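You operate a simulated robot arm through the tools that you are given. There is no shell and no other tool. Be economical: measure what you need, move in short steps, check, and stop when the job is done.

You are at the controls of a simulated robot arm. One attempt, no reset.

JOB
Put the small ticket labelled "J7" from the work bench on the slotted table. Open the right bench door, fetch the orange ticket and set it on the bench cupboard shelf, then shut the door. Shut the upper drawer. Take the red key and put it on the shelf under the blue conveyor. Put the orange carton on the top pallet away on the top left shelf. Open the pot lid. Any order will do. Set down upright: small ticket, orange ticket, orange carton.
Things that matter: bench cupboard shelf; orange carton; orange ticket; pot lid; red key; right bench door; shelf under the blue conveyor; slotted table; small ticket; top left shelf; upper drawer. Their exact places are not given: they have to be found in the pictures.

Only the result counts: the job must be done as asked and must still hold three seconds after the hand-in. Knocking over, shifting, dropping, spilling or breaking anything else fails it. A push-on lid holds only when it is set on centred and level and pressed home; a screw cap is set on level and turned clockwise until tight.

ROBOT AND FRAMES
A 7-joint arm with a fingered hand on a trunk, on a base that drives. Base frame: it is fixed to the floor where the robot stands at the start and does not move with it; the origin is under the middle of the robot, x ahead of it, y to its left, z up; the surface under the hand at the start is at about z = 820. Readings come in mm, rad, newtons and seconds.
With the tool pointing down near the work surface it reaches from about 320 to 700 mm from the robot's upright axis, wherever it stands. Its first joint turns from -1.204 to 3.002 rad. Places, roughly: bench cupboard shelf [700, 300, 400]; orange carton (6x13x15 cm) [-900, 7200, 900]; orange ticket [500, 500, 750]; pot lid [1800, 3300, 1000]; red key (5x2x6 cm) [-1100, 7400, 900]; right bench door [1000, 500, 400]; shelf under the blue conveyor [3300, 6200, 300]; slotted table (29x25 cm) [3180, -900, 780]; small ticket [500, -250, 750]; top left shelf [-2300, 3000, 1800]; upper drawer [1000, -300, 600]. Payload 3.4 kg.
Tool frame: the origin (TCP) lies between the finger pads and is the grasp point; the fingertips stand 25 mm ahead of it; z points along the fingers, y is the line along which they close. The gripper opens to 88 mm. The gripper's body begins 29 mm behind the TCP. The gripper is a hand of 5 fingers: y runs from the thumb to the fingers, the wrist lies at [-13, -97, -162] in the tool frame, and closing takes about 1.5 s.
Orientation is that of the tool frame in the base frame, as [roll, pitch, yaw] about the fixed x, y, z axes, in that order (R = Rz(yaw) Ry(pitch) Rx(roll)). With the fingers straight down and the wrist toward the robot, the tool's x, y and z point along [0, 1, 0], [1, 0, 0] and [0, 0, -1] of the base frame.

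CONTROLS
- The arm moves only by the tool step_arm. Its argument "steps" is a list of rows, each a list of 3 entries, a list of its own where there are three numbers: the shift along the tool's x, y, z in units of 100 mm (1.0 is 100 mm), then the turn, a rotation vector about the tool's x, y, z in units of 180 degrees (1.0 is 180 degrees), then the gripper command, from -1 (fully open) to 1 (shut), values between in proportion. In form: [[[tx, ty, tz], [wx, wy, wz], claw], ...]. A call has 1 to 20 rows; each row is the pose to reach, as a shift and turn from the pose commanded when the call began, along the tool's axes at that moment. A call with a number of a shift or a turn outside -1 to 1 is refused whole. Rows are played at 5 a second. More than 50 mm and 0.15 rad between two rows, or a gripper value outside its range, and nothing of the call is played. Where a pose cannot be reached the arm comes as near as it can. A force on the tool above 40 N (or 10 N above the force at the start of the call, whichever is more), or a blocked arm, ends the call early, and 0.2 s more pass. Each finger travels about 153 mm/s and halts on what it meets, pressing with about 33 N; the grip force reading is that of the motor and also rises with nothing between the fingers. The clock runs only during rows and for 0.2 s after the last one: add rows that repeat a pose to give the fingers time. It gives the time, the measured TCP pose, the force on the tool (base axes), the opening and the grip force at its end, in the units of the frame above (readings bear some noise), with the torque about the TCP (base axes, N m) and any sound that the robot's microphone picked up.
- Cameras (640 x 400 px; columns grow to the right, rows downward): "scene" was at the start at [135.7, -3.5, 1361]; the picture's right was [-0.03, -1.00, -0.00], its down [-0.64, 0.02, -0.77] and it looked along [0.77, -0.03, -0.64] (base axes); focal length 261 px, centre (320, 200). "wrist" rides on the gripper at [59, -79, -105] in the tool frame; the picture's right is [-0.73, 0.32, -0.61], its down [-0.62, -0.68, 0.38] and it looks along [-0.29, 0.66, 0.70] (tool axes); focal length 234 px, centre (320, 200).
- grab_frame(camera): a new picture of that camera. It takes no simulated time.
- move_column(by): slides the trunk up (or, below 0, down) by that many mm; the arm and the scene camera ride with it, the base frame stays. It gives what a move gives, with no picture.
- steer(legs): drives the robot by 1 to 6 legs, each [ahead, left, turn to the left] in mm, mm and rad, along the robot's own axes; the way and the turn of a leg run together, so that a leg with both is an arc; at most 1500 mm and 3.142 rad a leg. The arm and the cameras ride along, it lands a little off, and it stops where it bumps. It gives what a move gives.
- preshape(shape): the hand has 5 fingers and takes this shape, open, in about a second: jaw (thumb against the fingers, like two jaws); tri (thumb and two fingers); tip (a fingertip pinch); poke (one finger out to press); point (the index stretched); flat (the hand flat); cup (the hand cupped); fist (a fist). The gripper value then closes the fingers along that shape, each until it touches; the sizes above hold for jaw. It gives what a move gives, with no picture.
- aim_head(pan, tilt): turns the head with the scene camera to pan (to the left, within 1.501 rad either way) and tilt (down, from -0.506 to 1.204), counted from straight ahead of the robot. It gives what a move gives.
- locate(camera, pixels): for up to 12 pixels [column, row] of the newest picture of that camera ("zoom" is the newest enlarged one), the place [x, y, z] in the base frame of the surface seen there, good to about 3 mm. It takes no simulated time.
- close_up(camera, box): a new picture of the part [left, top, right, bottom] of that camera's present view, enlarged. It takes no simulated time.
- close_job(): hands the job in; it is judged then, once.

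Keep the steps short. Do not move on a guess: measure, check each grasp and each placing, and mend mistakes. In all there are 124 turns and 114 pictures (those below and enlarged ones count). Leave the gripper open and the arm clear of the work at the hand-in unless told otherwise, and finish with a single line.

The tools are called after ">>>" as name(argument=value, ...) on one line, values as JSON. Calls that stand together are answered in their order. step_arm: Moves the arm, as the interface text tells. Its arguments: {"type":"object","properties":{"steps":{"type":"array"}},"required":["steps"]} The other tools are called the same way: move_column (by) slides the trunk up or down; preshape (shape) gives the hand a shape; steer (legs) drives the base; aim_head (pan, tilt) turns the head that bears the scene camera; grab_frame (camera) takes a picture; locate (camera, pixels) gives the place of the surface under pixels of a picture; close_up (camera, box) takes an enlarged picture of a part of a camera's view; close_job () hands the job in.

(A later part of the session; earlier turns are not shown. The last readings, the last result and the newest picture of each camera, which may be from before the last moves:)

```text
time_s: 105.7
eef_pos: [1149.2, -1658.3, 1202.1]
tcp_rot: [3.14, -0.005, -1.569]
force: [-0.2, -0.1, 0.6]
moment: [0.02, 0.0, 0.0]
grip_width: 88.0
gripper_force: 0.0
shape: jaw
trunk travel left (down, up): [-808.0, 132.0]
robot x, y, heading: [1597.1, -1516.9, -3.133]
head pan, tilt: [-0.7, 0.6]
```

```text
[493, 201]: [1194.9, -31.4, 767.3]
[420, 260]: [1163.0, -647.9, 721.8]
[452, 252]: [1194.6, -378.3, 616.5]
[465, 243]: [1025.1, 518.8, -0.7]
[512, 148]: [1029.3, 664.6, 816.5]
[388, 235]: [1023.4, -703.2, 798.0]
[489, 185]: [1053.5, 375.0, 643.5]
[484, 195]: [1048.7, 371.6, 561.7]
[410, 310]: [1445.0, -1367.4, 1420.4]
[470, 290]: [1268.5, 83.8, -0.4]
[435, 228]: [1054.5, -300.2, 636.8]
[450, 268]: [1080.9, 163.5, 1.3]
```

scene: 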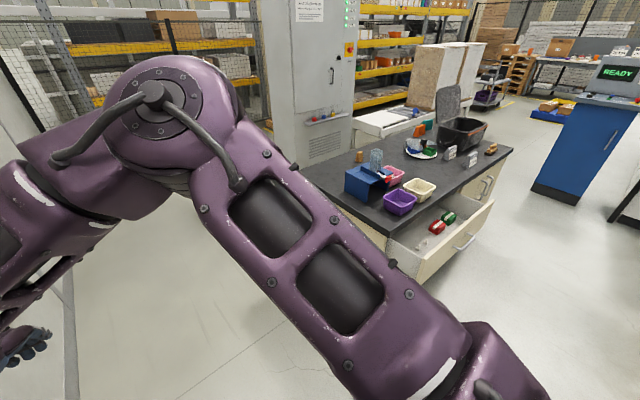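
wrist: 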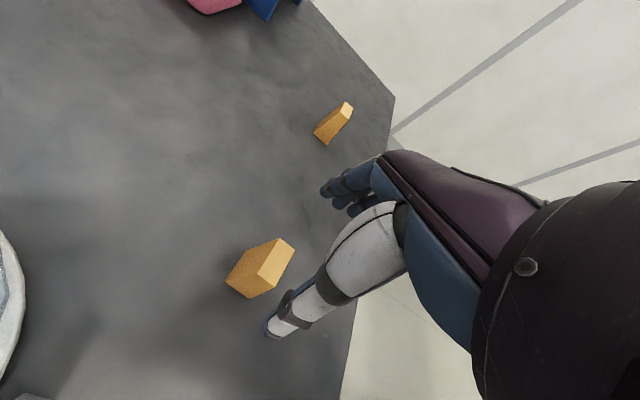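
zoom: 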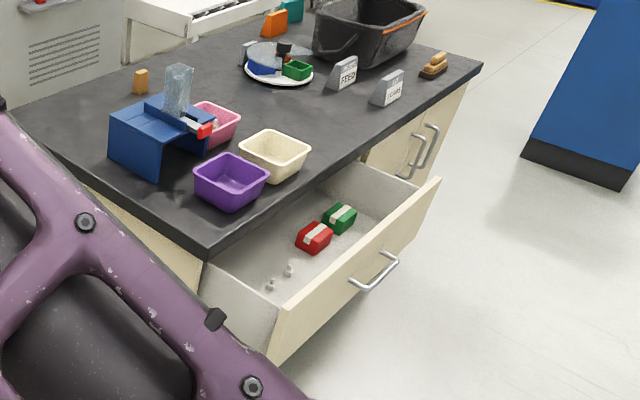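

The drawer front stands at x≈1195 (y -690..-31), handle bar around y≈-365, z≈690. Before squeezing through the aisle I check the size of my own base by looking down.

>>> aim_head(pan=0.6, tilt=1.2)

>>> grab_frame(camera="scene")

>>> locate(camera="scene", pixels=[[320, 300], [320, 340], [320, 370], [320, 395], [200, 380], [440, 380], [100, 395], [540, 395]])

```text
time_s: 107.1
eef_pos: [1149.2, -1658.5, 1202.7]
tcp_rot: [3.139, -0.002, -1.568]
force: [0.2, 0.0, 0.1]
moment: [0.02, -0.03, -0.03]
grip_width: 88.1
gripper_force: 0.1
shape: jaw
trunk travel left (down, up): [-808.0, 132.0]
robot x, y, heading: [1596.1, -1511.6, -3.135]
head pan, tilt: [0.6, 1.201]
```

```text
83 pictures are left
```

scene: 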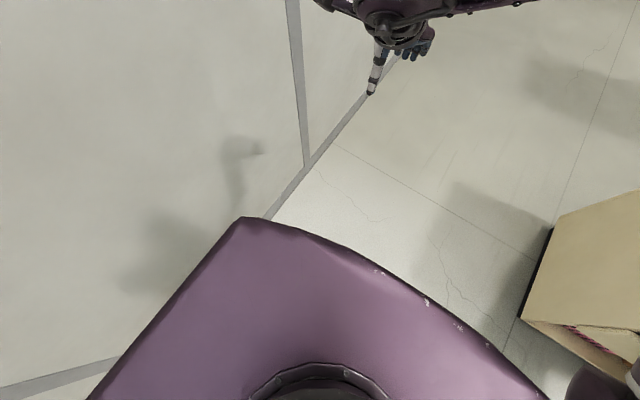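

```text
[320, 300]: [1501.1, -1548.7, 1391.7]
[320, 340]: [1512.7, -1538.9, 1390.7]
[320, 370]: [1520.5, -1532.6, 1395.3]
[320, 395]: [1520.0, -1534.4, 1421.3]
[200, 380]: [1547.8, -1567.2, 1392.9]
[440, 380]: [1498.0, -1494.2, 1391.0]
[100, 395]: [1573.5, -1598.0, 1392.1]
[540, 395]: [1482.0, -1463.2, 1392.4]
```

The base isn't visible. Rather than squeeze past the green box, I use the other order: fetch the orange ticket at the bench front first, carry it round the left end, and do the drawer and door there. I turn right to heading 0 and drive back to the front.

>>> steer(legs=[[0, -113, 0], [0, 0, -3.135], [-1500, 0, 0], [-90, 0, 0], [0, 1500, 0], [0, 165, 0]])

>>> aim_head(pan=0.3, tilt=0.9)

>>> grab_frame(camera="scene")

```text
time_s: 131.6
eef_pos: [545.1, 437.4, 1202.3]
tcp_rot: [3.141, -0.005, 1.513]
force: [-0.4, 0.3, -0.5]
moment: [0.0, -0.01, 0.0]
grip_width: 88.0
gripper_force: 0.0
shape: jaw
trunk travel left (down, up): [-808.0, 132.0]
robot x, y, heading: [88.7, 321.9, -0.053]
head pan, tilt: [0.6, 1.201]
```

```text
time_s: 132.4
eef_pos: [545.4, 439.5, 1202.4]
tcp_rot: [3.14, -0.004, 1.514]
force: [0.7, 0.8, 0.5]
moment: [0.01, -0.01, 0.0]
grip_width: 87.9
gripper_force: 0.1
shape: jaw
trunk travel left (down, up): [-808.0, 132.0]
robot x, y, heading: [87.6, 323.0, -0.052]
head pan, tilt: [0.3, 0.901]
```

```text
82 pictures are left
```

scene: 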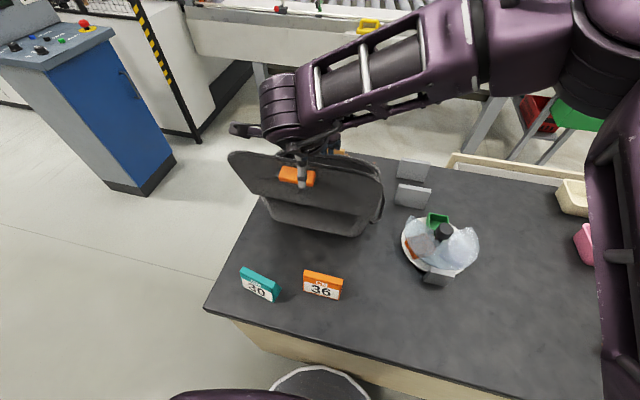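

>>> close_up(camera="scene", box=[280, 250, 380, 312])

>>> locate(camera="scene", pixels=[[306, 271], [343, 278], [304, 278], [341, 285], [325, 276], [305, 291], [338, 299], [375, 205], [345, 180], [322, 295]])

```text
6.40 times, centred on (330, 281) of scene
```

zoom: 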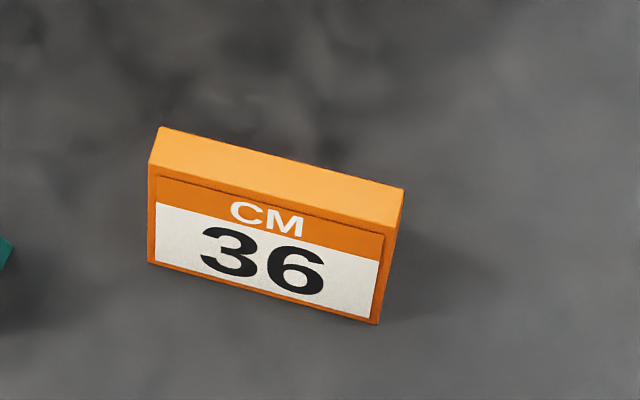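

```text
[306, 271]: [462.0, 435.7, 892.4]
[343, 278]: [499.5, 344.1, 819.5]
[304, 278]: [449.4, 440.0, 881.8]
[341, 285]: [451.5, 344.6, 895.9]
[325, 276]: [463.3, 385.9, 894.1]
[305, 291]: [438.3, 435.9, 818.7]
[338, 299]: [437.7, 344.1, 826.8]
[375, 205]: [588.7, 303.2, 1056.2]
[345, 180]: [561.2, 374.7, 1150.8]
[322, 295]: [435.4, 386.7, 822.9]
```

Orange ticket: y 343..438, top x 450..466, z 895; held front-to-back it's about 28 mm thick. I straighten the base and put the hand over (459,390).

>>> steer(legs=[[0, 0, 0.05], [-80, -73, 0]])

>>> move_column(by=-230)

>>> close_up(camera="scene", box=[240, 120, 440, 245])

>>> grab_frame(camera="wrist")

```text
time_s: 134.0
eef_pos: [458.5, 391.0, 1202.1]
tcp_rot: [3.141, -0.005, 1.565]
force: [-0.2, -0.4, -0.6]
moment: [-0.04, 0.01, 0.0]
grip_width: 87.9
gripper_force: 0.1
shape: jaw
trunk travel left (down, up): [-808.0, 132.0]
robot x, y, heading: [7.5, 247.5, -0.004]
head pan, tilt: [0.3, 0.901]
```

```text
time_s: 136.4
eef_pos: [458.9, 390.6, 971.5]
tcp_rot: [3.14, -0.004, 1.565]
force: [-0.1, -0.5, 1.4]
moment: [0.01, 0.03, 0.01]
grip_width: 87.9
gripper_force: 0.0
shape: jaw
trunk travel left (down, up): [-578.0, 362.0]
robot x, y, heading: [7.1, 251.7, -0.001]
head pan, tilt: [0.3, 0.901]
```

```text
3.20 times, centred on (340, 182) of scene
```

zoom: 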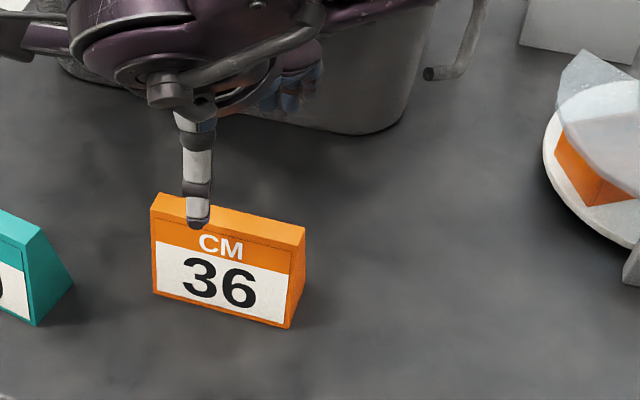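

```text
79 pictures are left
```

wrist: 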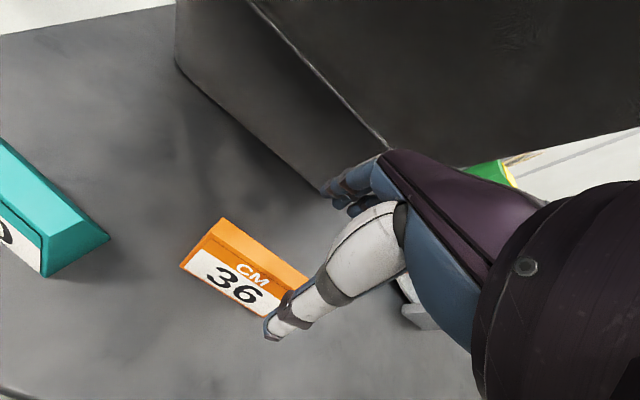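

>>> locate(camera="zoom", pixels=[[70, 284], [40, 322], [36, 234], [24, 250], [55, 270], [301, 290], [304, 232], [292, 325], [350, 133], [250, 115]])

```text
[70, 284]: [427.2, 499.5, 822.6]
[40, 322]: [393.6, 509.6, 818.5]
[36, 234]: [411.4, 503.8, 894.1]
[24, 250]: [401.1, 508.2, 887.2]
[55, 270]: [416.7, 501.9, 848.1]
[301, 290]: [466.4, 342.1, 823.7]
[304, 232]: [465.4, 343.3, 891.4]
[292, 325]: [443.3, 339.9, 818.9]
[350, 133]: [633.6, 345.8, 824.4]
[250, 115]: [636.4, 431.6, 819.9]
```

The back face is vertical at x≈466 and the front slopes slightly; good for gripping. I lower 118 mm and close.

>>> move_column(by=-118)

>>> step_arm(steps=[[[0, 0, 0], [0, 0, 0], -0.5], [[0, 0, 0], [0, 0, 0], 0], [[0, 0, 0], [0, 0, 0], 0.4], [[0, 0, 0], [0, 0, 0], 1], [[0, 0, 0], [0, 0, 0], 1], [[0, 0, 0], [0, 0, 0], 1], [[0, 0, 0], [0, 0, 0], 1], [[0, 0, 0], [0, 0, 0], 1], [[0, 0, 0], [0, 0, 0], 1]])

>>> move_column(by=100)

>>> close_up(camera="scene", box=[240, 120, 440, 245])

```text
time_s: 137.9
eef_pos: [458.4, 390.7, 855.1]
tcp_rot: [3.14, -0.003, 1.564]
force: [-0.1, 0.5, 0.7]
moment: [0.0, 0.0, 0.02]
grip_width: 87.8
gripper_force: 0.1
shape: jaw
trunk travel left (down, up): [-460.0, 480.0]
robot x, y, heading: [6.2, 247.1, -0.002]
head pan, tilt: [0.3, 0.901]
```

```text
time_s: 139.9
eef_pos: [458.4, 390.2, 854.1]
tcp_rot: [3.141, -0.004, 1.565]
force: [0.2, -0.6, 3.0]
moment: [0.01, 0.05, 0.06]
grip_width: 32.0
gripper_force: 32.9
shape: jaw
trunk travel left (down, up): [-460.0, 480.0]
robot x, y, heading: [10.6, 250.3, 0.0]
head pan, tilt: [0.3, 0.901]
```

```text
time_s: 141.2
eef_pos: [457.2, 390.5, 952.6]
tcp_rot: [3.138, -0.003, 1.564]
force: [0.0, -0.2, 0.9]
moment: [-0.03, -0.02, 0.02]
grip_width: 32.0
gripper_force: 32.8
shape: jaw
trunk travel left (down, up): [-560.0, 380.0]
robot x, y, heading: [11.1, 253.9, 0.0]
head pan, tilt: [0.3, 0.901]
```

```text
3.20 times, centred on (340, 182) of scene
```

zoom: 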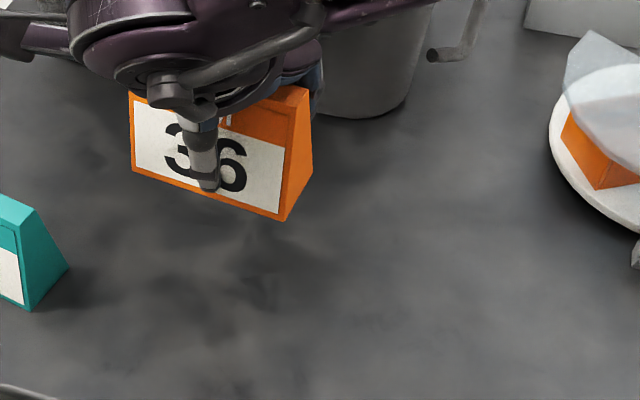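

Orange ticket held straight (32 mm, 33 N). I raise it, drive round to the bench's left end, and face it.

>>> move_column(by=250)

>>> steer(legs=[[0, 1100, 0], [690, 0, 0], [0, 0, -1.57]])

>>> aim_head(pan=0.0, tilt=0.7)

>>> grab_frame(camera="scene")

```text
time_s: 143.8
eef_pos: [457.7, 391.0, 1205.0]
tcp_rot: [3.138, -0.004, 1.566]
force: [0.3, 0.1, -0.8]
moment: [0.04, -0.02, -0.04]
grip_width: 31.9
gripper_force: 32.9
shape: jaw
trunk travel left (down, up): [-810.0, 130.0]
robot x, y, heading: [7.1, 249.8, 0.004]
head pan, tilt: [0.3, 0.901]
```

```text
time_s: 156.7
eef_pos: [842.0, 864.8, 1204.4]
tcp_rot: [3.141, -0.004, -0.039]
force: [0.4, 0.1, -0.6]
moment: [0.01, -0.01, 0.0]
grip_width: 31.9
gripper_force: 32.8
shape: jaw
trunk travel left (down, up): [-810.0, 130.0]
robot x, y, heading: [717.2, 1317.7, -1.602]
head pan, tilt: [0.3, 0.901]
```

```text
time_s: 157.5
eef_pos: [841.7, 864.6, 1203.9]
tcp_rot: [3.14, -0.004, -0.039]
force: [-0.5, 0.0, -1.0]
moment: [0.03, 0.0, -0.02]
grip_width: 31.6
gripper_force: 32.8
shape: jaw
trunk travel left (down, up): [-810.0, 130.0]
robot x, y, heading: [720.8, 1322.0, -1.605]
head pan, tilt: [0.0, 0.7]
```

```text
77 pictures are left
```

scene: 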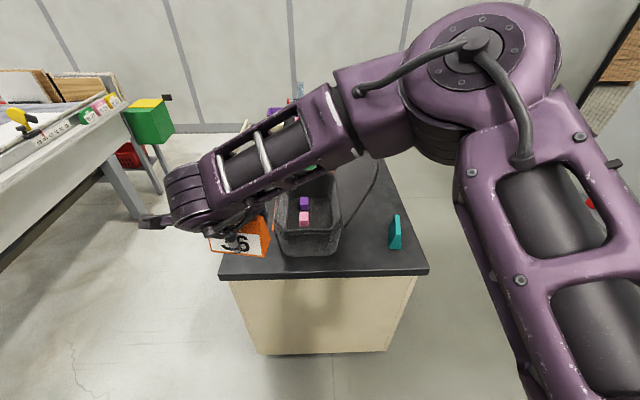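

>>> locate(camera="scene", pixels=[[222, 268], [427, 268], [282, 248], [345, 250], [275, 205], [240, 262], [265, 262], [360, 230], [375, 255], [300, 262]])

>>> grab_frame(camera="wrist")

```text
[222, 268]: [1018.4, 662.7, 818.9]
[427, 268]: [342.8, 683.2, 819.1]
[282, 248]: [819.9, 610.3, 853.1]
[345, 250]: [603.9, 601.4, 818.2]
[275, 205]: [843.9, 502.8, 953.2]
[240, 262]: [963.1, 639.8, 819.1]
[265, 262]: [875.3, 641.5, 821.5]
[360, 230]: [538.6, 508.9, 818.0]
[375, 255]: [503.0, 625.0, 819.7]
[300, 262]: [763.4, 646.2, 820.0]
```

```text
76 pictures are left
```

wrist: 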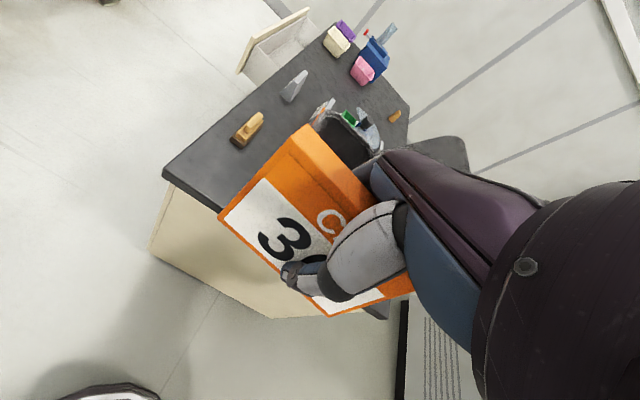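

>>> locate(camera="wrist", pixels=[[168, 172], [235, 145], [262, 118], [295, 85], [200, 165], [230, 180], [262, 150], [290, 110], [308, 105], [240, 110], [80, 385], [110, 390]])

```text
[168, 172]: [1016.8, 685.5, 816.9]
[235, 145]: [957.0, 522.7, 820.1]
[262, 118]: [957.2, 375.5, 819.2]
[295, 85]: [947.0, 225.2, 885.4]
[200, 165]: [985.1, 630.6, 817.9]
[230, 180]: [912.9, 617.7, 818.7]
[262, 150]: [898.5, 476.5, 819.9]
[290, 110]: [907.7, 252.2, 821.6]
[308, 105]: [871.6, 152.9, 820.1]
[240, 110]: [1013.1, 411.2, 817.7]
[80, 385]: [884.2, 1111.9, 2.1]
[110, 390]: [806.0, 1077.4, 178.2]
```

Free spot between the brush (y≤525) and the bench end (y 680), x 890–1010. I go to (940,615) with small drive and lower.

>>> steer(legs=[[0, 0, 0.036], [250, 82, 0]])

>>> move_column(by=-300)

>>> grab_frame(camera="scene")

```text
time_s: 159.8
eef_pos: [944.7, 615.8, 1204.9]
tcp_rot: [3.14, -0.003, 0.0]
force: [0.4, -0.7, -0.4]
moment: [0.04, -0.02, 0.02]
grip_width: 32.0
gripper_force: 32.6
shape: jaw
trunk travel left (down, up): [-810.0, 130.0]
robot x, y, heading: [800.7, 1060.2, -1.567]
head pan, tilt: [0.0, 0.7]
```

```text
time_s: 162.8
eef_pos: [944.4, 615.6, 904.6]
tcp_rot: [3.14, -0.004, 0.0]
force: [-0.5, -0.1, 0.6]
moment: [-0.01, 0.02, 0.02]
grip_width: 31.9
gripper_force: 33.7
shape: jaw
trunk travel left (down, up): [-510.0, 430.0]
robot x, y, heading: [800.7, 1063.9, -1.566]
head pan, tilt: [0.0, 0.7]
```

```text
75 pictures are left
```

scene: 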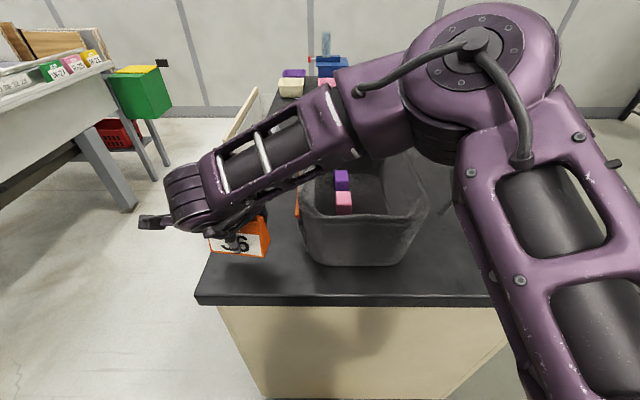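

>>> move_column(by=-46)

>>> step_arm(steps=[[[0, 0, 0.01], [0, 0, 0], 1], [[0, 0, 0.02], [0, 0, 0], 1], [[0, 0, 0.03], [0, 0, 0], 1], [[0, 0, 0.04], [0, 0, 0], 1]])

```text
time_s: 163.6
eef_pos: [944.4, 614.6, 859.2]
tcp_rot: [3.141, -0.002, -0.001]
force: [-0.6, 0.6, -0.2]
moment: [0.0, 0.03, 0.02]
grip_width: 31.6
gripper_force: 32.5
shape: jaw
trunk travel left (down, up): [-464.0, 476.0]
robot x, y, heading: [803.4, 1064.0, -1.565]
head pan, tilt: [0.0, 0.7]
```

```text
time_s: 164.6
eef_pos: [943.5, 615.5, 854.0]
tcp_rot: [3.139, -0.005, 0.001]
force: [0.7, 0.0, 1.3]
moment: [0.02, -0.01, 0.02]
grip_width: 31.7
gripper_force: 33.2
shape: jaw
trunk travel left (down, up): [-464.0, 476.0]
robot x, y, heading: [796.5, 1065.9, -1.566]
head pan, tilt: [0.0, 0.7]
```

Height 854 equals the pickup height, with a slight touch. I open and raise.

>>> step_arm(steps=[[[0, 0, 0], [0, 0, 0], 0.2], [[0, 0, 0], [0, 0, 0], 0.1], [[0, 0, 0], [0, 0, 0], 0], [[0, 0, 0], [0, 0, 0], -0.2], [[0, 0, 0], [0, 0, 0], -0.4], [[0, 0, 0], [0, 0, 0], -0.5], [[0, 0, 0], [0, 0, 0], -0.6], [[0, 0, 0], [0, 0, 0], -0.6]])

>>> move_column(by=330)

>>> grab_frame(camera="wrist")

```text
time_s: 166.4
eef_pos: [944.2, 615.6, 854.0]
tcp_rot: [3.141, -0.004, 0.0]
force: [-0.4, 0.5, 0.2]
moment: [0.01, 0.04, 0.0]
grip_width: 70.0
gripper_force: 0.0
shape: jaw
trunk travel left (down, up): [-464.0, 476.0]
robot x, y, heading: [801.9, 1067.0, -1.568]
head pan, tilt: [0.0, 0.7]
```

```text
time_s: 169.7
eef_pos: [944.7, 615.4, 1183.8]
tcp_rot: [3.14, -0.004, 0.0]
force: [1.0, -0.2, 0.1]
moment: [-0.02, -0.01, 0.0]
grip_width: 70.3
gripper_force: 0.1
shape: jaw
trunk travel left (down, up): [-794.0, 146.0]
robot x, y, heading: [803.6, 1061.5, -1.563]
head pan, tilt: [0.0, 0.7]
```

```text
74 pictures are left
```

wrist: 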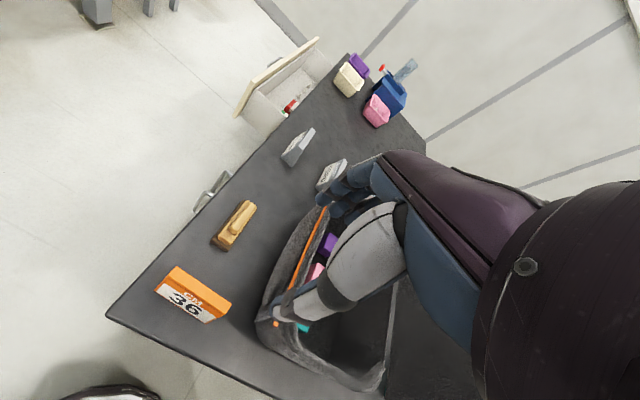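

The ticket stands. I read the door handles (210,190) and drawer positions from this picture.

>>> close_up(camera="wrist", box=[160, 140, 260, 240])

>>> locate(camera="wrist", pixels=[[163, 290], [228, 305], [200, 205], [197, 200], [225, 180], [230, 173], [238, 105], [316, 40], [190, 285], [215, 240], [250, 205]])

```text
4.00 times, centred on (210, 190) of wrist
```

zoom: 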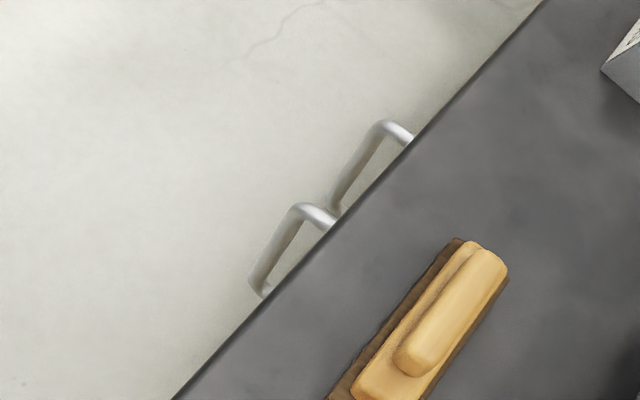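

```text
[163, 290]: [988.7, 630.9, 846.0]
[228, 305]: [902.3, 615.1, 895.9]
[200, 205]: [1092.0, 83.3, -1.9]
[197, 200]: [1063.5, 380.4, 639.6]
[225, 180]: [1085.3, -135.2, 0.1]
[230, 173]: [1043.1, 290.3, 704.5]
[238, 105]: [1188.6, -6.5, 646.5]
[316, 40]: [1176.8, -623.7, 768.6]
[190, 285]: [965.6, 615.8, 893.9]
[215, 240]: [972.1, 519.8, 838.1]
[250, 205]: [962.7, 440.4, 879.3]
```

Handles: right door at y≈380, left at y≈295, z≈560–700, x to ≈1064. I drive round to the aisle facing the drawer.

>>> steer(legs=[[-270, 0, 0], [0, 880, 0], [0, 0, -1.575], [0, 1400, 0], [0, 145, 0]])

>>> aim_head(pan=0.0, tilt=0.9)

>>> grab_frame(camera="scene")

```text
time_s: 187.2
eef_pos: [1250.5, -362.3, 1184.4]
tcp_rot: [3.14, -0.006, -1.548]
force: [-1.1, -0.6, 0.2]
moment: [-0.01, 0.03, 0.0]
grip_width: 70.2
gripper_force: 0.0
shape: jaw
trunk travel left (down, up): [-794.0, 146.0]
robot x, y, heading: [1692.9, -209.7, -3.118]
head pan, tilt: [0.0, 0.7]
```

```text
time_s: 188.0
eef_pos: [1249.9, -364.9, 1184.2]
tcp_rot: [3.139, -0.002, -1.548]
force: [1.1, -0.4, -0.6]
moment: [0.01, 0.04, 0.0]
grip_width: 70.2
gripper_force: 0.1
shape: jaw
trunk travel left (down, up): [-794.0, 146.0]
robot x, y, heading: [1693.2, -210.7, -3.119]
head pan, tilt: [0.0, 0.901]
```

```text
72 pictures are left
```

scene: 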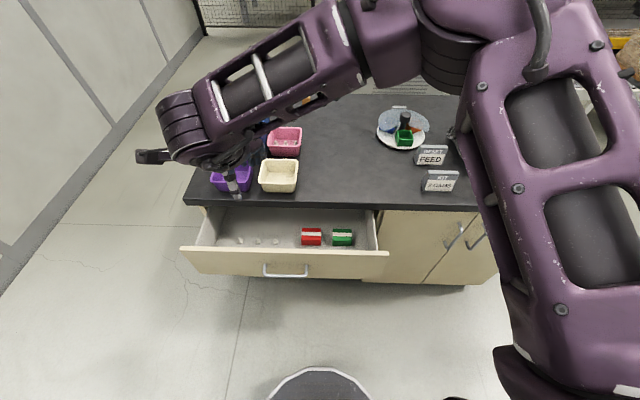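

I tilt the hand 45° so fingertips lead, pulling back 90 mm.

>>> step_arm(steps=[[[0, -0.15, 0], [-0.0417, 0, 0], 0], [[0, -0.3, 0], [-0.0833, 0, 0], 0.5], [[0, -0.45, 0], [-0.125, 0, 0], 1], [[0, -0.6, 0], [-0.1667, 0, 0], 1], [[0, -0.75, 0], [-0.208, 0, 0], 1], [[0, -0.9, 0], [-0.25, 0, 0], 1], [[0, -0.9, 0], [-0.25, 0, 0], 1], [[0, -0.9, 0], [-0.25, 0, 0], 1]])

>>> locate(camera="scene", pixels=[[320, 371], [320, 390], [250, 275], [340, 268], [285, 272], [270, 268], [452, 240], [478, 242], [450, 260], [490, 270]])

```text
time_s: 189.3
eef_pos: [1301.2, -321.3, 1179.1]
tcp_rot: [2.672, -0.057, -1.609]
force: [-0.6, -0.4, -0.3]
moment: [0.01, 0.0, -0.01]
grip_width: 0.1
gripper_force: 32.9
shape: jaw
out of reach, approached as far as the arm can: row 4, 5, 6
trunk travel left (down, up): [-794.0, 146.0]
robot x, y, heading: [1695.8, -209.6, -3.11]
head pan, tilt: [0.0, 0.901]
stopped in row 6: the arm was blocked; the commanded pose is now the measured one
```

```text
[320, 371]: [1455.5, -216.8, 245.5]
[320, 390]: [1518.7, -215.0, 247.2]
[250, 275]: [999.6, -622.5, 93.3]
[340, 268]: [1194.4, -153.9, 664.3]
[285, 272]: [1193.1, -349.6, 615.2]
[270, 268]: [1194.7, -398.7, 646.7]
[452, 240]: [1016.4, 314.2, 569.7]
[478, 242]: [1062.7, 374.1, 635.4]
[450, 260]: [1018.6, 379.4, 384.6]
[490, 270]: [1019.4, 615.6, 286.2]
```

Arm reached only a 27° tilt before its limit—enough, since I'll push on the handle bar. Base radius is about 240 mm, 247 high. I measure the handle.

>>> close_up(camera="scene", box=[230, 230, 350, 305])

>>> grab_frame(camera="scene")

```text
5.33 times, centred on (290, 268) of scene
```

zoom: 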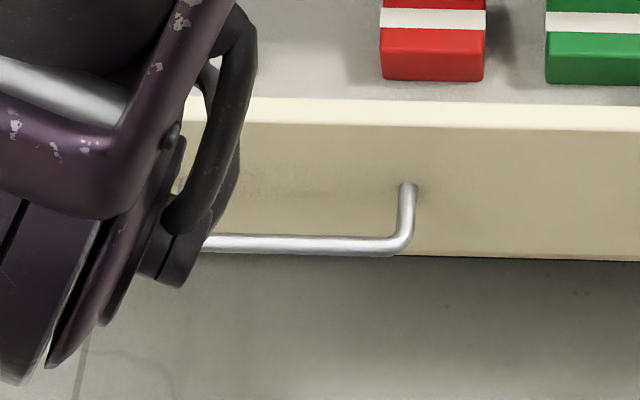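

```text
70 pictures are left
```

scene: 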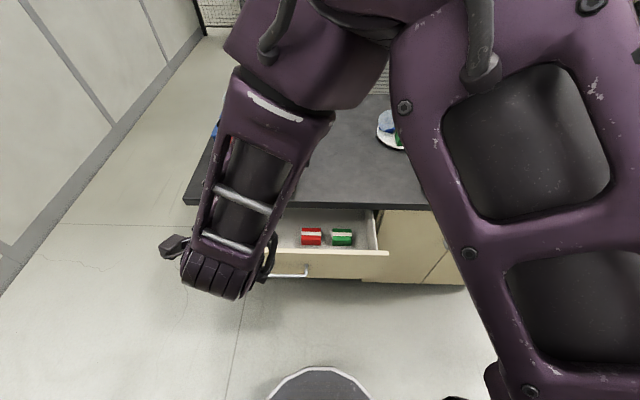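

>>> locate(camera="zoom", pixels=[[300, 242], [395, 240], [230, 242], [410, 188], [405, 215], [500, 125], [500, 252]])

```text
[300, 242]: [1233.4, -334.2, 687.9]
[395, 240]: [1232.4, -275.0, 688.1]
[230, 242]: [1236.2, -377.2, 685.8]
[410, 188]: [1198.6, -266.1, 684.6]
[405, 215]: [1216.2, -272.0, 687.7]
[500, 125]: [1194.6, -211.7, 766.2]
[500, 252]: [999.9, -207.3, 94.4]
```

Handle bar: x≈1233, z≈687, y -450..-270. Before lowering I check where elbow and forearm are.

>>> locate(camera="scene", pixels=[[340, 60], [400, 60], [320, 120], [270, 40], [250, 90], [380, 15], [470, 50], [500, 150], [220, 280], [170, 245], [300, 20], [560, 300]])

```text
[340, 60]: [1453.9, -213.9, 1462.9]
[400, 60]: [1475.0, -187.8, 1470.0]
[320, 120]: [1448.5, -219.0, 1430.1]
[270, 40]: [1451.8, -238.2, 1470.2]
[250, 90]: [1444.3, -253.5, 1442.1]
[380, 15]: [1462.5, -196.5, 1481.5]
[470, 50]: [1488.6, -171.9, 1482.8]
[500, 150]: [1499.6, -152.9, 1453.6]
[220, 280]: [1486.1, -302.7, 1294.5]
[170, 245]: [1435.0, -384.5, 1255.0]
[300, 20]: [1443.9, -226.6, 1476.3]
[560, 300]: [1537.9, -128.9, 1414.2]
```

>>> steer(legs=[[-30, 38, 0]])

>>> move_column(by=-485)

>>> grab_frame(camera="scene")

```text
time_s: 190.2
eef_pos: [1329.2, -356.9, 1178.6]
tcp_rot: [2.672, -0.058, -1.61]
force: [-0.1, 0.4, 0.3]
moment: [0.01, 0.03, -0.01]
grip_width: 0.0
gripper_force: 32.6
shape: jaw
trunk travel left (down, up): [-794.0, 146.0]
robot x, y, heading: [1724.3, -244.2, -3.113]
head pan, tilt: [0.0, 0.901]
```

```text
refused: -485 is not a number from -400 to 400
```

```text
69 pictures are left
```

scene: 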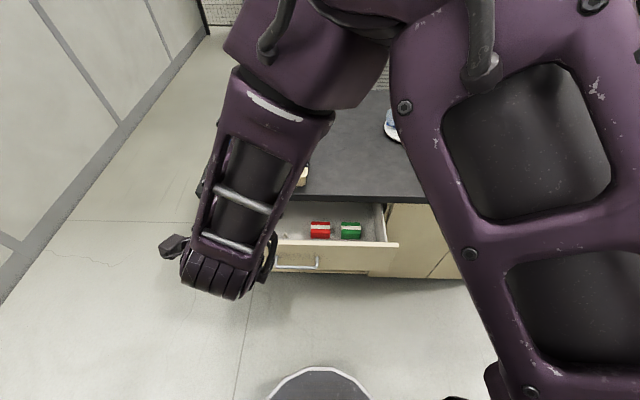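

>>> move_column(by=-400)

>>> move_column(by=-85)

>>> steer(legs=[[60, 0, 0], [60, 0, 0]])

>>> grab_frame(camera="scene")

```text
time_s: 194.0
eef_pos: [1331.6, -357.4, 779.5]
tcp_rot: [2.67, -0.056, -1.612]
force: [-0.2, -0.3, -0.5]
moment: [-0.01, 0.01, 0.01]
grip_width: 0.1
gripper_force: 33.1
shape: jaw
trunk travel left (down, up): [-394.0, 546.0]
robot x, y, heading: [1725.2, -248.7, -3.112]
head pan, tilt: [0.0, 0.901]
```

```text
time_s: 195.2
eef_pos: [1330.2, -357.9, 694.5]
tcp_rot: [2.669, -0.059, -1.61]
force: [-0.2, 0.5, 0.1]
moment: [0.0, 0.03, 0.01]
grip_width: 0.0
gripper_force: 32.5
shape: jaw
trunk travel left (down, up): [-309.0, 631.0]
robot x, y, heading: [1727.8, -248.3, -3.117]
head pan, tilt: [0.0, 0.901]
```

```text
time_s: 196.8
eef_pos: [1208.7, -360.1, 694.5]
tcp_rot: [2.668, -0.057, -1.611]
force: [-0.5, -1.1, -0.7]
moment: [0.01, 0.0, 0.01]
grip_width: 0.0
gripper_force: 33.1
shape: jaw
trunk travel left (down, up): [-309.0, 631.0]
robot x, y, heading: [1605.9, -246.3, -3.114]
head pan, tilt: [0.0, 0.901]
```

```text
68 pictures are left
```

scene: 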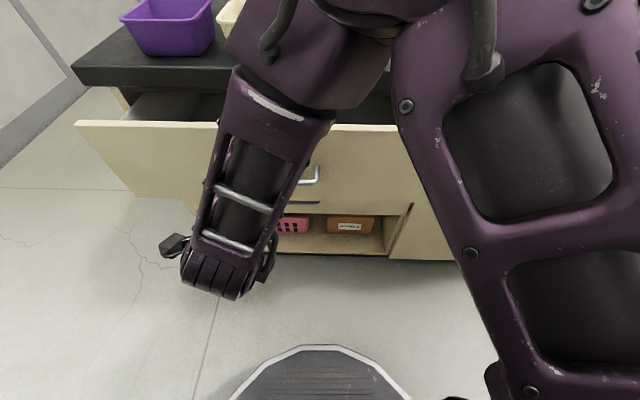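

>>> steer(legs=[[50, 0, 0], [40, 0, 0]])

>>> grab_frame(camera="scene")

>>> locate(camera="scene", pixels=[[100, 120], [120, 150], [360, 140], [370, 170], [100, 80], [390, 130], [430, 230]])

```text
time_s: 198.2
eef_pos: [1118.6, -364.1, 694.6]
tcp_rot: [2.671, -0.058, -1.612]
force: [-0.8, -0.1, -0.2]
moment: [-0.02, 0.01, 0.0]
grip_width: 0.0
gripper_force: 33.0
shape: jaw
trunk travel left (down, up): [-309.0, 631.0]
robot x, y, heading: [1514.9, -252.3, -3.111]
head pan, tilt: [0.0, 0.901]
```

```text
67 pictures are left
```

scene: 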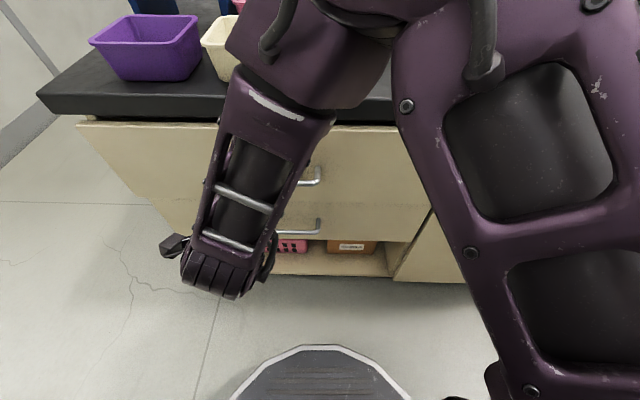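

```text
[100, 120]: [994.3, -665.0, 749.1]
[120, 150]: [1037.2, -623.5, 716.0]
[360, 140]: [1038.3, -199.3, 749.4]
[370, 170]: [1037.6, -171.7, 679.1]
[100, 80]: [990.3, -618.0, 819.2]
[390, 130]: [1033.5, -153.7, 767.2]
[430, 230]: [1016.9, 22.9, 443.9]
```

Drawer front is at x≈1038; door faces are at 1017. I push another ~20 mm in small legs.

>>> steer(legs=[[14, 0, 0], [8, 0, 0]])

>>> grab_frame(camera="scene")

>>> locate(camera="scene", pixels=[[120, 150], [360, 140], [370, 170], [370, 205], [345, 210], [350, 150], [430, 230]])

```text
time_s: 199.3
eef_pos: [1095.1, -364.3, 695.3]
tcp_rot: [2.671, -0.057, -1.614]
force: [-1.4, 0.4, -0.2]
moment: [-0.01, -0.02, -0.01]
grip_width: 0.1
gripper_force: 33.1
shape: jaw
trunk travel left (down, up): [-309.0, 631.0]
robot x, y, heading: [1490.6, -250.7, -3.113]
head pan, tilt: [0.0, 0.901]
```

```text
66 pictures are left
```

scene: 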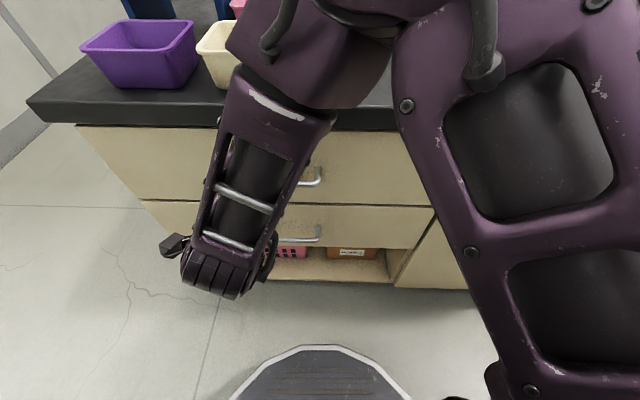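

```text
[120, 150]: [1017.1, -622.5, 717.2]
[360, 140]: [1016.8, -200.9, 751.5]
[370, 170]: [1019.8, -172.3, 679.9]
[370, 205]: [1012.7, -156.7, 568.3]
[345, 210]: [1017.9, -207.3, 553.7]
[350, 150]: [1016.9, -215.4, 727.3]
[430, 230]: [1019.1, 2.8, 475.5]
```

The drawer front is flush (1017 vs lower drawer 1018). One more light 5 mm nudge to be sure, then back off.

>>> steer(legs=[[5, 0, 0]])

>>> steer(legs=[[-200, 0, 0]])

>>> move_column(by=250)

>>> grab_frame(camera="scene")

>>> locate(camera="scene", pixels=[[150, 250], [350, 255], [300, 252], [420, 260], [465, 265]])

```text
time_s: 200.0
eef_pos: [1090.5, -365.1, 694.2]
tcp_rot: [2.672, -0.059, -1.613]
force: [-0.4, -1.0, 0.5]
moment: [-0.01, -0.03, -0.06]
grip_width: 0.1
gripper_force: 33.0
shape: jaw
trunk travel left (down, up): [-309.0, 631.0]
robot x, y, heading: [1486.9, -252.8, -3.118]
head pan, tilt: [0.0, 0.901]
```

```text
time_s: 201.6
eef_pos: [1286.4, -358.3, 695.1]
tcp_rot: [2.67, -0.059, -1.611]
force: [0.0, 0.0, 0.1]
moment: [0.0, 0.03, 0.02]
grip_width: 0.0
gripper_force: 33.2
shape: jaw
trunk travel left (down, up): [-309.0, 631.0]
robot x, y, heading: [1679.8, -246.0, -3.111]
head pan, tilt: [0.0, 0.901]
```

```text
time_s: 204.2
eef_pos: [1285.1, -359.5, 945.7]
tcp_rot: [2.671, -0.059, -1.612]
force: [-0.2, -0.2, -0.3]
moment: [-0.01, 0.06, -0.01]
grip_width: 0.1
gripper_force: 32.4
shape: jaw
trunk travel left (down, up): [-559.0, 381.0]
robot x, y, heading: [1683.4, -248.2, -3.113]
head pan, tilt: [0.0, 0.901]
```

```text
65 pictures are left
```

scene: 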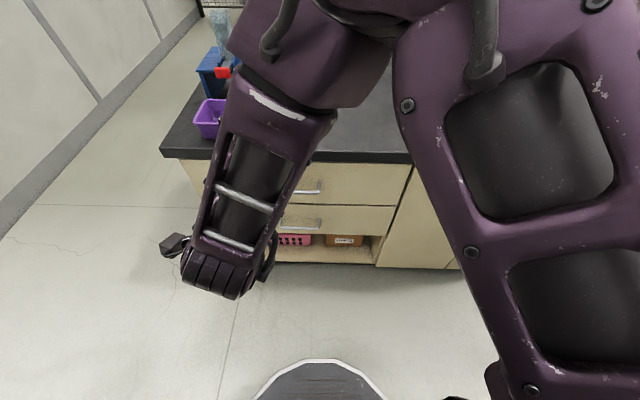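

```text
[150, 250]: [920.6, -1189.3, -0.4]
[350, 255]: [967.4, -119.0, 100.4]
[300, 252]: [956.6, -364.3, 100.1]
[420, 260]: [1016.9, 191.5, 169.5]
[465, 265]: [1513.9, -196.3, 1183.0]
```

Drawer is shut. Next the right door: I drive over in front of it and untilt the hand while extending, then try to turn it so the fingers point forward with a sideways closing line.

>>> steer(legs=[[-20, -800, -0.03]])

>>> step_arm(steps=[[[0, 0.14, 0.07], [0.03, 0, 0], -1], [[0, 0.28, 0.14], [0.06, 0, 0], -1], [[0, 0.42, 0.21], [0.09, 0, 0], -1], [[0, 0.56, 0.28], [0.12, 0, 0], -1], [[0, 0.71, 0.36], [0.15, 0, 0], -1]])

>>> step_arm(steps=[[[0, 0, 0], [0, 0, 0.04], -1], [[0, 0, 0], [0, 0, 0.08], -1], [[0, 0, 0], [0, 0, 0.12], -1], [[0, 0, 0], [0, 0, 0.16], -1], [[0, 0, 0], [0, 0, 0.2], -1], [[0, 0, 0], [0, 0, 0.24], -1], [[0, 0, 0], [0, 0, 0.28], -1], [[0, 0, 0], [0, 0, 0.32], -1], [[0, 0, 0], [0, 0, 0.36], -1]])

```text
time_s: 208.5
eef_pos: [1295.1, 460.2, 944.4]
tcp_rot: [2.672, -0.06, -1.658]
force: [-0.2, 0.3, -0.1]
moment: [0.01, 0.02, -0.01]
grip_width: 0.1
gripper_force: 32.9
shape: jaw
trunk travel left (down, up): [-559.0, 381.0]
robot x, y, heading: [1692.3, 551.1, 3.125]
head pan, tilt: [0.0, 0.901]
```

```text
time_s: 209.7
eef_pos: [1215.1, 466.3, 944.2]
tcp_rot: [-3.139, -0.059, -1.658]
force: [-0.6, -0.2, 0.8]
moment: [0.03, -0.01, 0.02]
grip_width: 87.6
gripper_force: 0.1
shape: jaw
trunk travel left (down, up): [-559.0, 381.0]
robot x, y, heading: [1693.8, 552.1, 3.126]
head pan, tilt: [0.0, 0.901]
```

```text
time_s: 211.7
eef_pos: [1214.6, 468.4, 947.4]
tcp_rot: [-3.079, -0.03, -2.8]
force: [-0.1, 0.6, 0.2]
moment: [0.02, 0.0, 0.02]
grip_width: 87.8
gripper_force: 0.2
shape: jaw
trunk travel left (down, up): [-559.0, 381.0]
robot x, y, heading: [1698.3, 548.1, 3.126]
head pan, tilt: [0.0, 0.901]
```

Twisted 65° without trouble. Now I pitch about the closing axis so the fingers swing forward.

>>> step_arm(steps=[[[0, 0, 0], [0, 0.04, 0], -1], [[0, 0, 0], [0, 0.08, 0], -1], [[0, 0, 0], [0, 0.12, 0], -1], [[0, 0, 0], [0, 0.16, 0], -1], [[0, 0, 0], [0, 0.2, 0], -1], [[0, 0, 0], [0, 0.24, 0], -1], [[0, 0, 0], [0, 0.28, 0], -1], [[0, 0, 0], [0, 0.32, 0], -1], [[0, 0, 0], [0, 0.36, 0], -1], [[0, 0, 0], [0, 0.4, 0], -1]])

>>> grab_frame(camera="scene")

```text
time_s: 213.9
eef_pos: [1186.7, 499.3, 972.8]
tcp_rot: [-2.832, -1.273, -3.109]
force: [-0.2, -0.2, -0.4]
moment: [-0.03, -0.02, -0.01]
grip_width: 87.6
gripper_force: 0.0
shape: jaw
out of reach, approached as far as the arm can: row 9, 10
trunk travel left (down, up): [-559.0, 381.0]
robot x, y, heading: [1697.8, 553.7, 3.123]
head pan, tilt: [0.0, 0.901]
```

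```text
64 pictures are left
```

scene: 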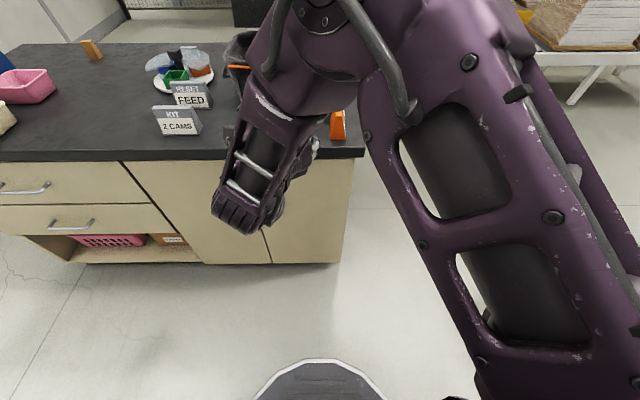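

The hand now points forward (tool z ≈ (-0.90,-0.33,-0.28)), closing sideways. I move toward the handle's y≈376 and lower to its height, staying clear in x.

>>> steer(legs=[[0, 123, 0]])

>>> move_column(by=-335)

>>> aim_head(pan=0.0, tilt=0.6)

>>> grab_frame(camera="scene")

>>> grab_frame(camera="wrist")

```text
time_s: 215.1
eef_pos: [1185.5, 374.0, 970.0]
tcp_rot: [-2.86, -1.267, -3.083]
force: [0.6, -1.0, -0.5]
moment: [-0.04, 0.0, -0.05]
grip_width: 87.9
gripper_force: 0.0
shape: jaw
trunk travel left (down, up): [-559.0, 381.0]
robot x, y, heading: [1695.1, 428.1, 3.125]
head pan, tilt: [0.0, 0.901]
```

```text
time_s: 218.4
eef_pos: [1183.6, 377.6, 637.0]
tcp_rot: [-2.843, -1.268, -3.105]
force: [-0.5, 0.0, 0.6]
moment: [0.0, 0.01, 0.02]
grip_width: 87.9
gripper_force: 0.0
shape: jaw
trunk travel left (down, up): [-224.0, 716.0]
robot x, y, heading: [1691.4, 425.0, 3.122]
head pan, tilt: [0.0, 0.901]
```

```text
time_s: 219.2
eef_pos: [1182.4, 378.2, 634.7]
tcp_rot: [-2.845, -1.267, -3.102]
force: [-0.2, 0.1, -0.1]
moment: [0.01, 0.02, -0.01]
grip_width: 87.9
gripper_force: 0.1
shape: jaw
trunk travel left (down, up): [-224.0, 716.0]
robot x, y, heading: [1691.6, 425.7, 3.126]
head pan, tilt: [0.0, 0.6]
```

```text
63 pictures are left
```

scene: 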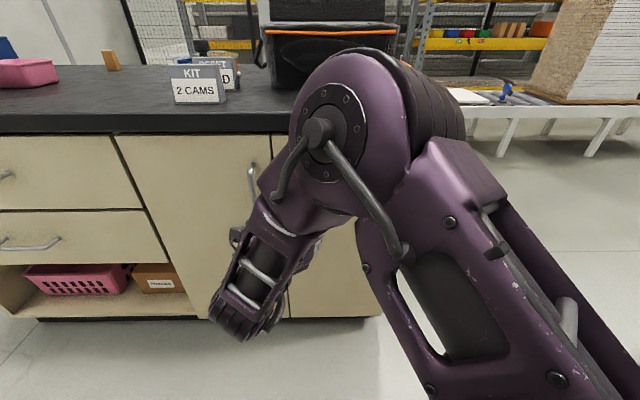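

```text
62 pictures are left
```

wrist: 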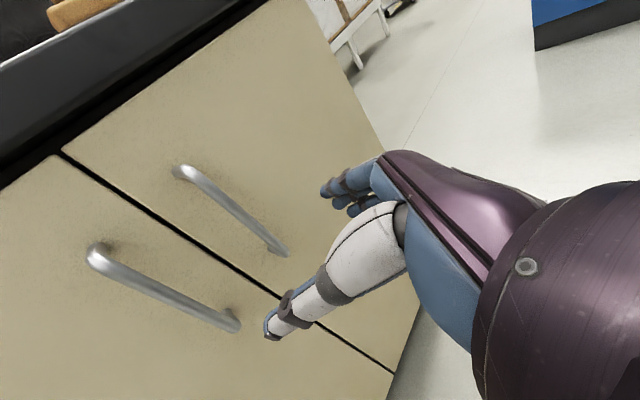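

Wrist view shows both handles; the right door's is the upper one from (180,172) to (283,250).

>>> locate(camera="wrist", pixels=[[185, 173], [230, 205], [280, 247], [110, 262], [233, 325], [110, 130], [250, 290], [330, 130], [380, 250], [150, 230], [405, 340]])

```text
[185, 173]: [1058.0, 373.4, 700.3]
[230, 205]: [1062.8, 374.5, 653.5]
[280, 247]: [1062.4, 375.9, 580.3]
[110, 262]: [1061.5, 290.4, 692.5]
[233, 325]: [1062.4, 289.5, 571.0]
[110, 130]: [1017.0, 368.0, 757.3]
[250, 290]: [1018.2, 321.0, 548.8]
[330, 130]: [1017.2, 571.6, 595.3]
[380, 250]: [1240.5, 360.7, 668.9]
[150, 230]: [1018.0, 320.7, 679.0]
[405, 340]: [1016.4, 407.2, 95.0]
```

Right bar: x≈1060, y≈375, z 575–703. I drive ahead 112 mm to bring it between thumb and fingers, then look.

>>> steer(legs=[[70, 0, 0], [43, 0, 0]])

>>> grab_frame(camera="wrist")

```text
time_s: 220.7
eef_pos: [1068.9, 379.2, 636.2]
tcp_rot: [-2.842, -1.267, -3.106]
force: [0.2, 1.1, -0.1]
moment: [0.0, 0.03, -0.01]
grip_width: 87.7
gripper_force: 0.1
shape: jaw
trunk travel left (down, up): [-224.0, 716.0]
robot x, y, heading: [1579.3, 429.8, 3.128]
head pan, tilt: [0.0, 0.6]
```

```text
61 pictures are left
```

wrist: 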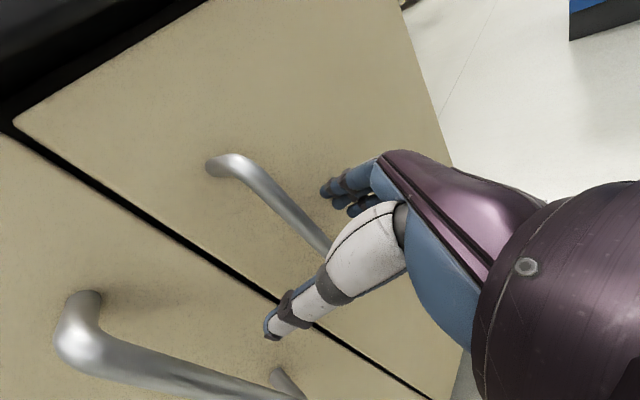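

The bar lies between thumb and fingers. I close on it.

>>> step_arm(steps=[[[0, 0, 0], [0, 0, 0], -0.5], [[0, 0, 0], [0, 0, 0], 0], [[0, 0, 0], [0, 0, 0], 0.5], [[0, 0, 0], [0, 0, 0], 1], [[0, 0, 0], [0, 0, 0], 1], [[0, 0, 0], [0, 0, 0], 1], [[0, 0, 0], [0, 0, 0], 1], [[0, 0, 0], [0, 0, 0], 1], [[0, 0, 0], [0, 0, 0], 1]])

>>> grab_frame(camera="wrist")

```text
time_s: 222.7
eef_pos: [1067.5, 378.6, 634.8]
tcp_rot: [-2.847, -1.267, -3.101]
force: [-1.6, -5.5, -2.2]
moment: [0.08, -0.06, 0.06]
grip_width: 7.1
gripper_force: 33.1
shape: jaw
trunk travel left (down, up): [-224.0, 716.0]
robot x, y, heading: [1581.6, 428.5, 3.127]
head pan, tilt: [0.0, 0.6]
```

```text
60 pictures are left
```

wrist: 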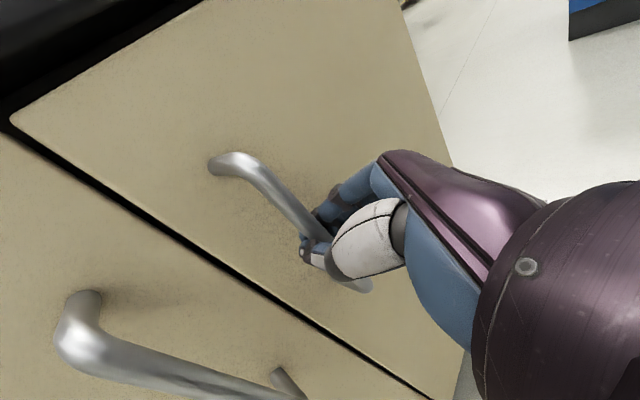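

Gripped the bar (7 mm, 33 N). I pull it along its arc about the hinge (y≈660) in two short legs.

>>> steer(legs=[[-49, -12, 0], [-45, -20, 0]])

>>> grab_frame(camera="wrist")

```text
time_s: 224.2
eef_pos: [1162.3, 410.2, 636.6]
tcp_rot: [-2.84, -1.266, -3.11]
force: [-1.0, 2.2, 0.1]
moment: [0.2, -0.13, 0.01]
grip_width: 7.2
gripper_force: 33.4
shape: jaw
trunk travel left (down, up): [-224.0, 716.0]
robot x, y, heading: [1675.5, 464.4, 3.121]
head pan, tilt: [0.0, 0.6]
```

```text
59 pictures are left
```

wrist: 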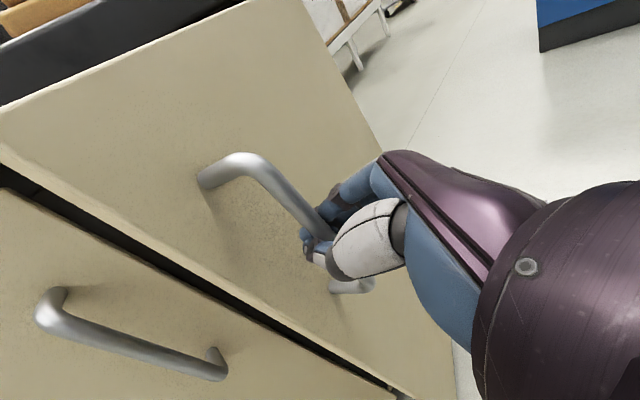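

Door follows with low forces. I continue the arc to about 60°.

>>> steer(legs=[[-42, -27, 0], [-52, -54, 0], [-36, -66, 0]])

>>> grab_frame(camera="wrist")

>>> grab_frame(camera="scene")

```text
time_s: 226.4
eef_pos: [1289.4, 555.8, 635.3]
tcp_rot: [-2.831, -1.266, -3.123]
force: [-36.3, 12.0, 6.7]
moment: [0.22, 0.35, 0.39]
grip_width: 7.3
gripper_force: 32.9
shape: jaw
trunk travel left (down, up): [-224.0, 716.0]
robot x, y, heading: [1805.6, 602.6, 3.121]
head pan, tilt: [0.0, 0.6]
```

```text
58 pictures are left
```

wrist: 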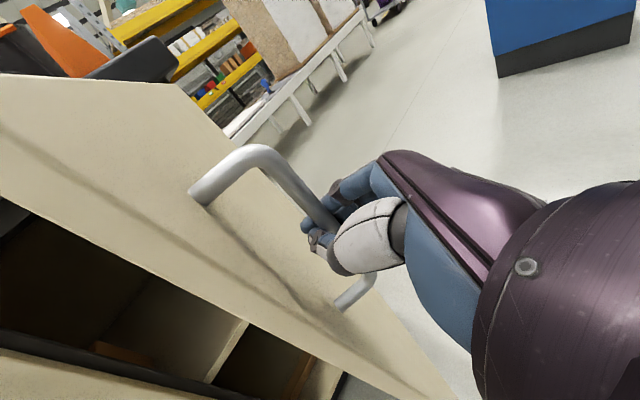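

```text
57 pictures are left
```

scene: 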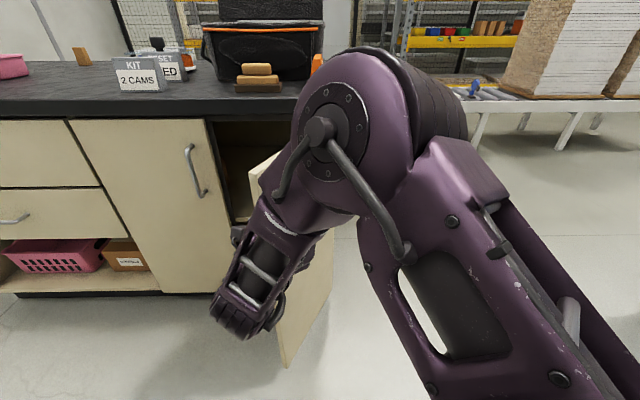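

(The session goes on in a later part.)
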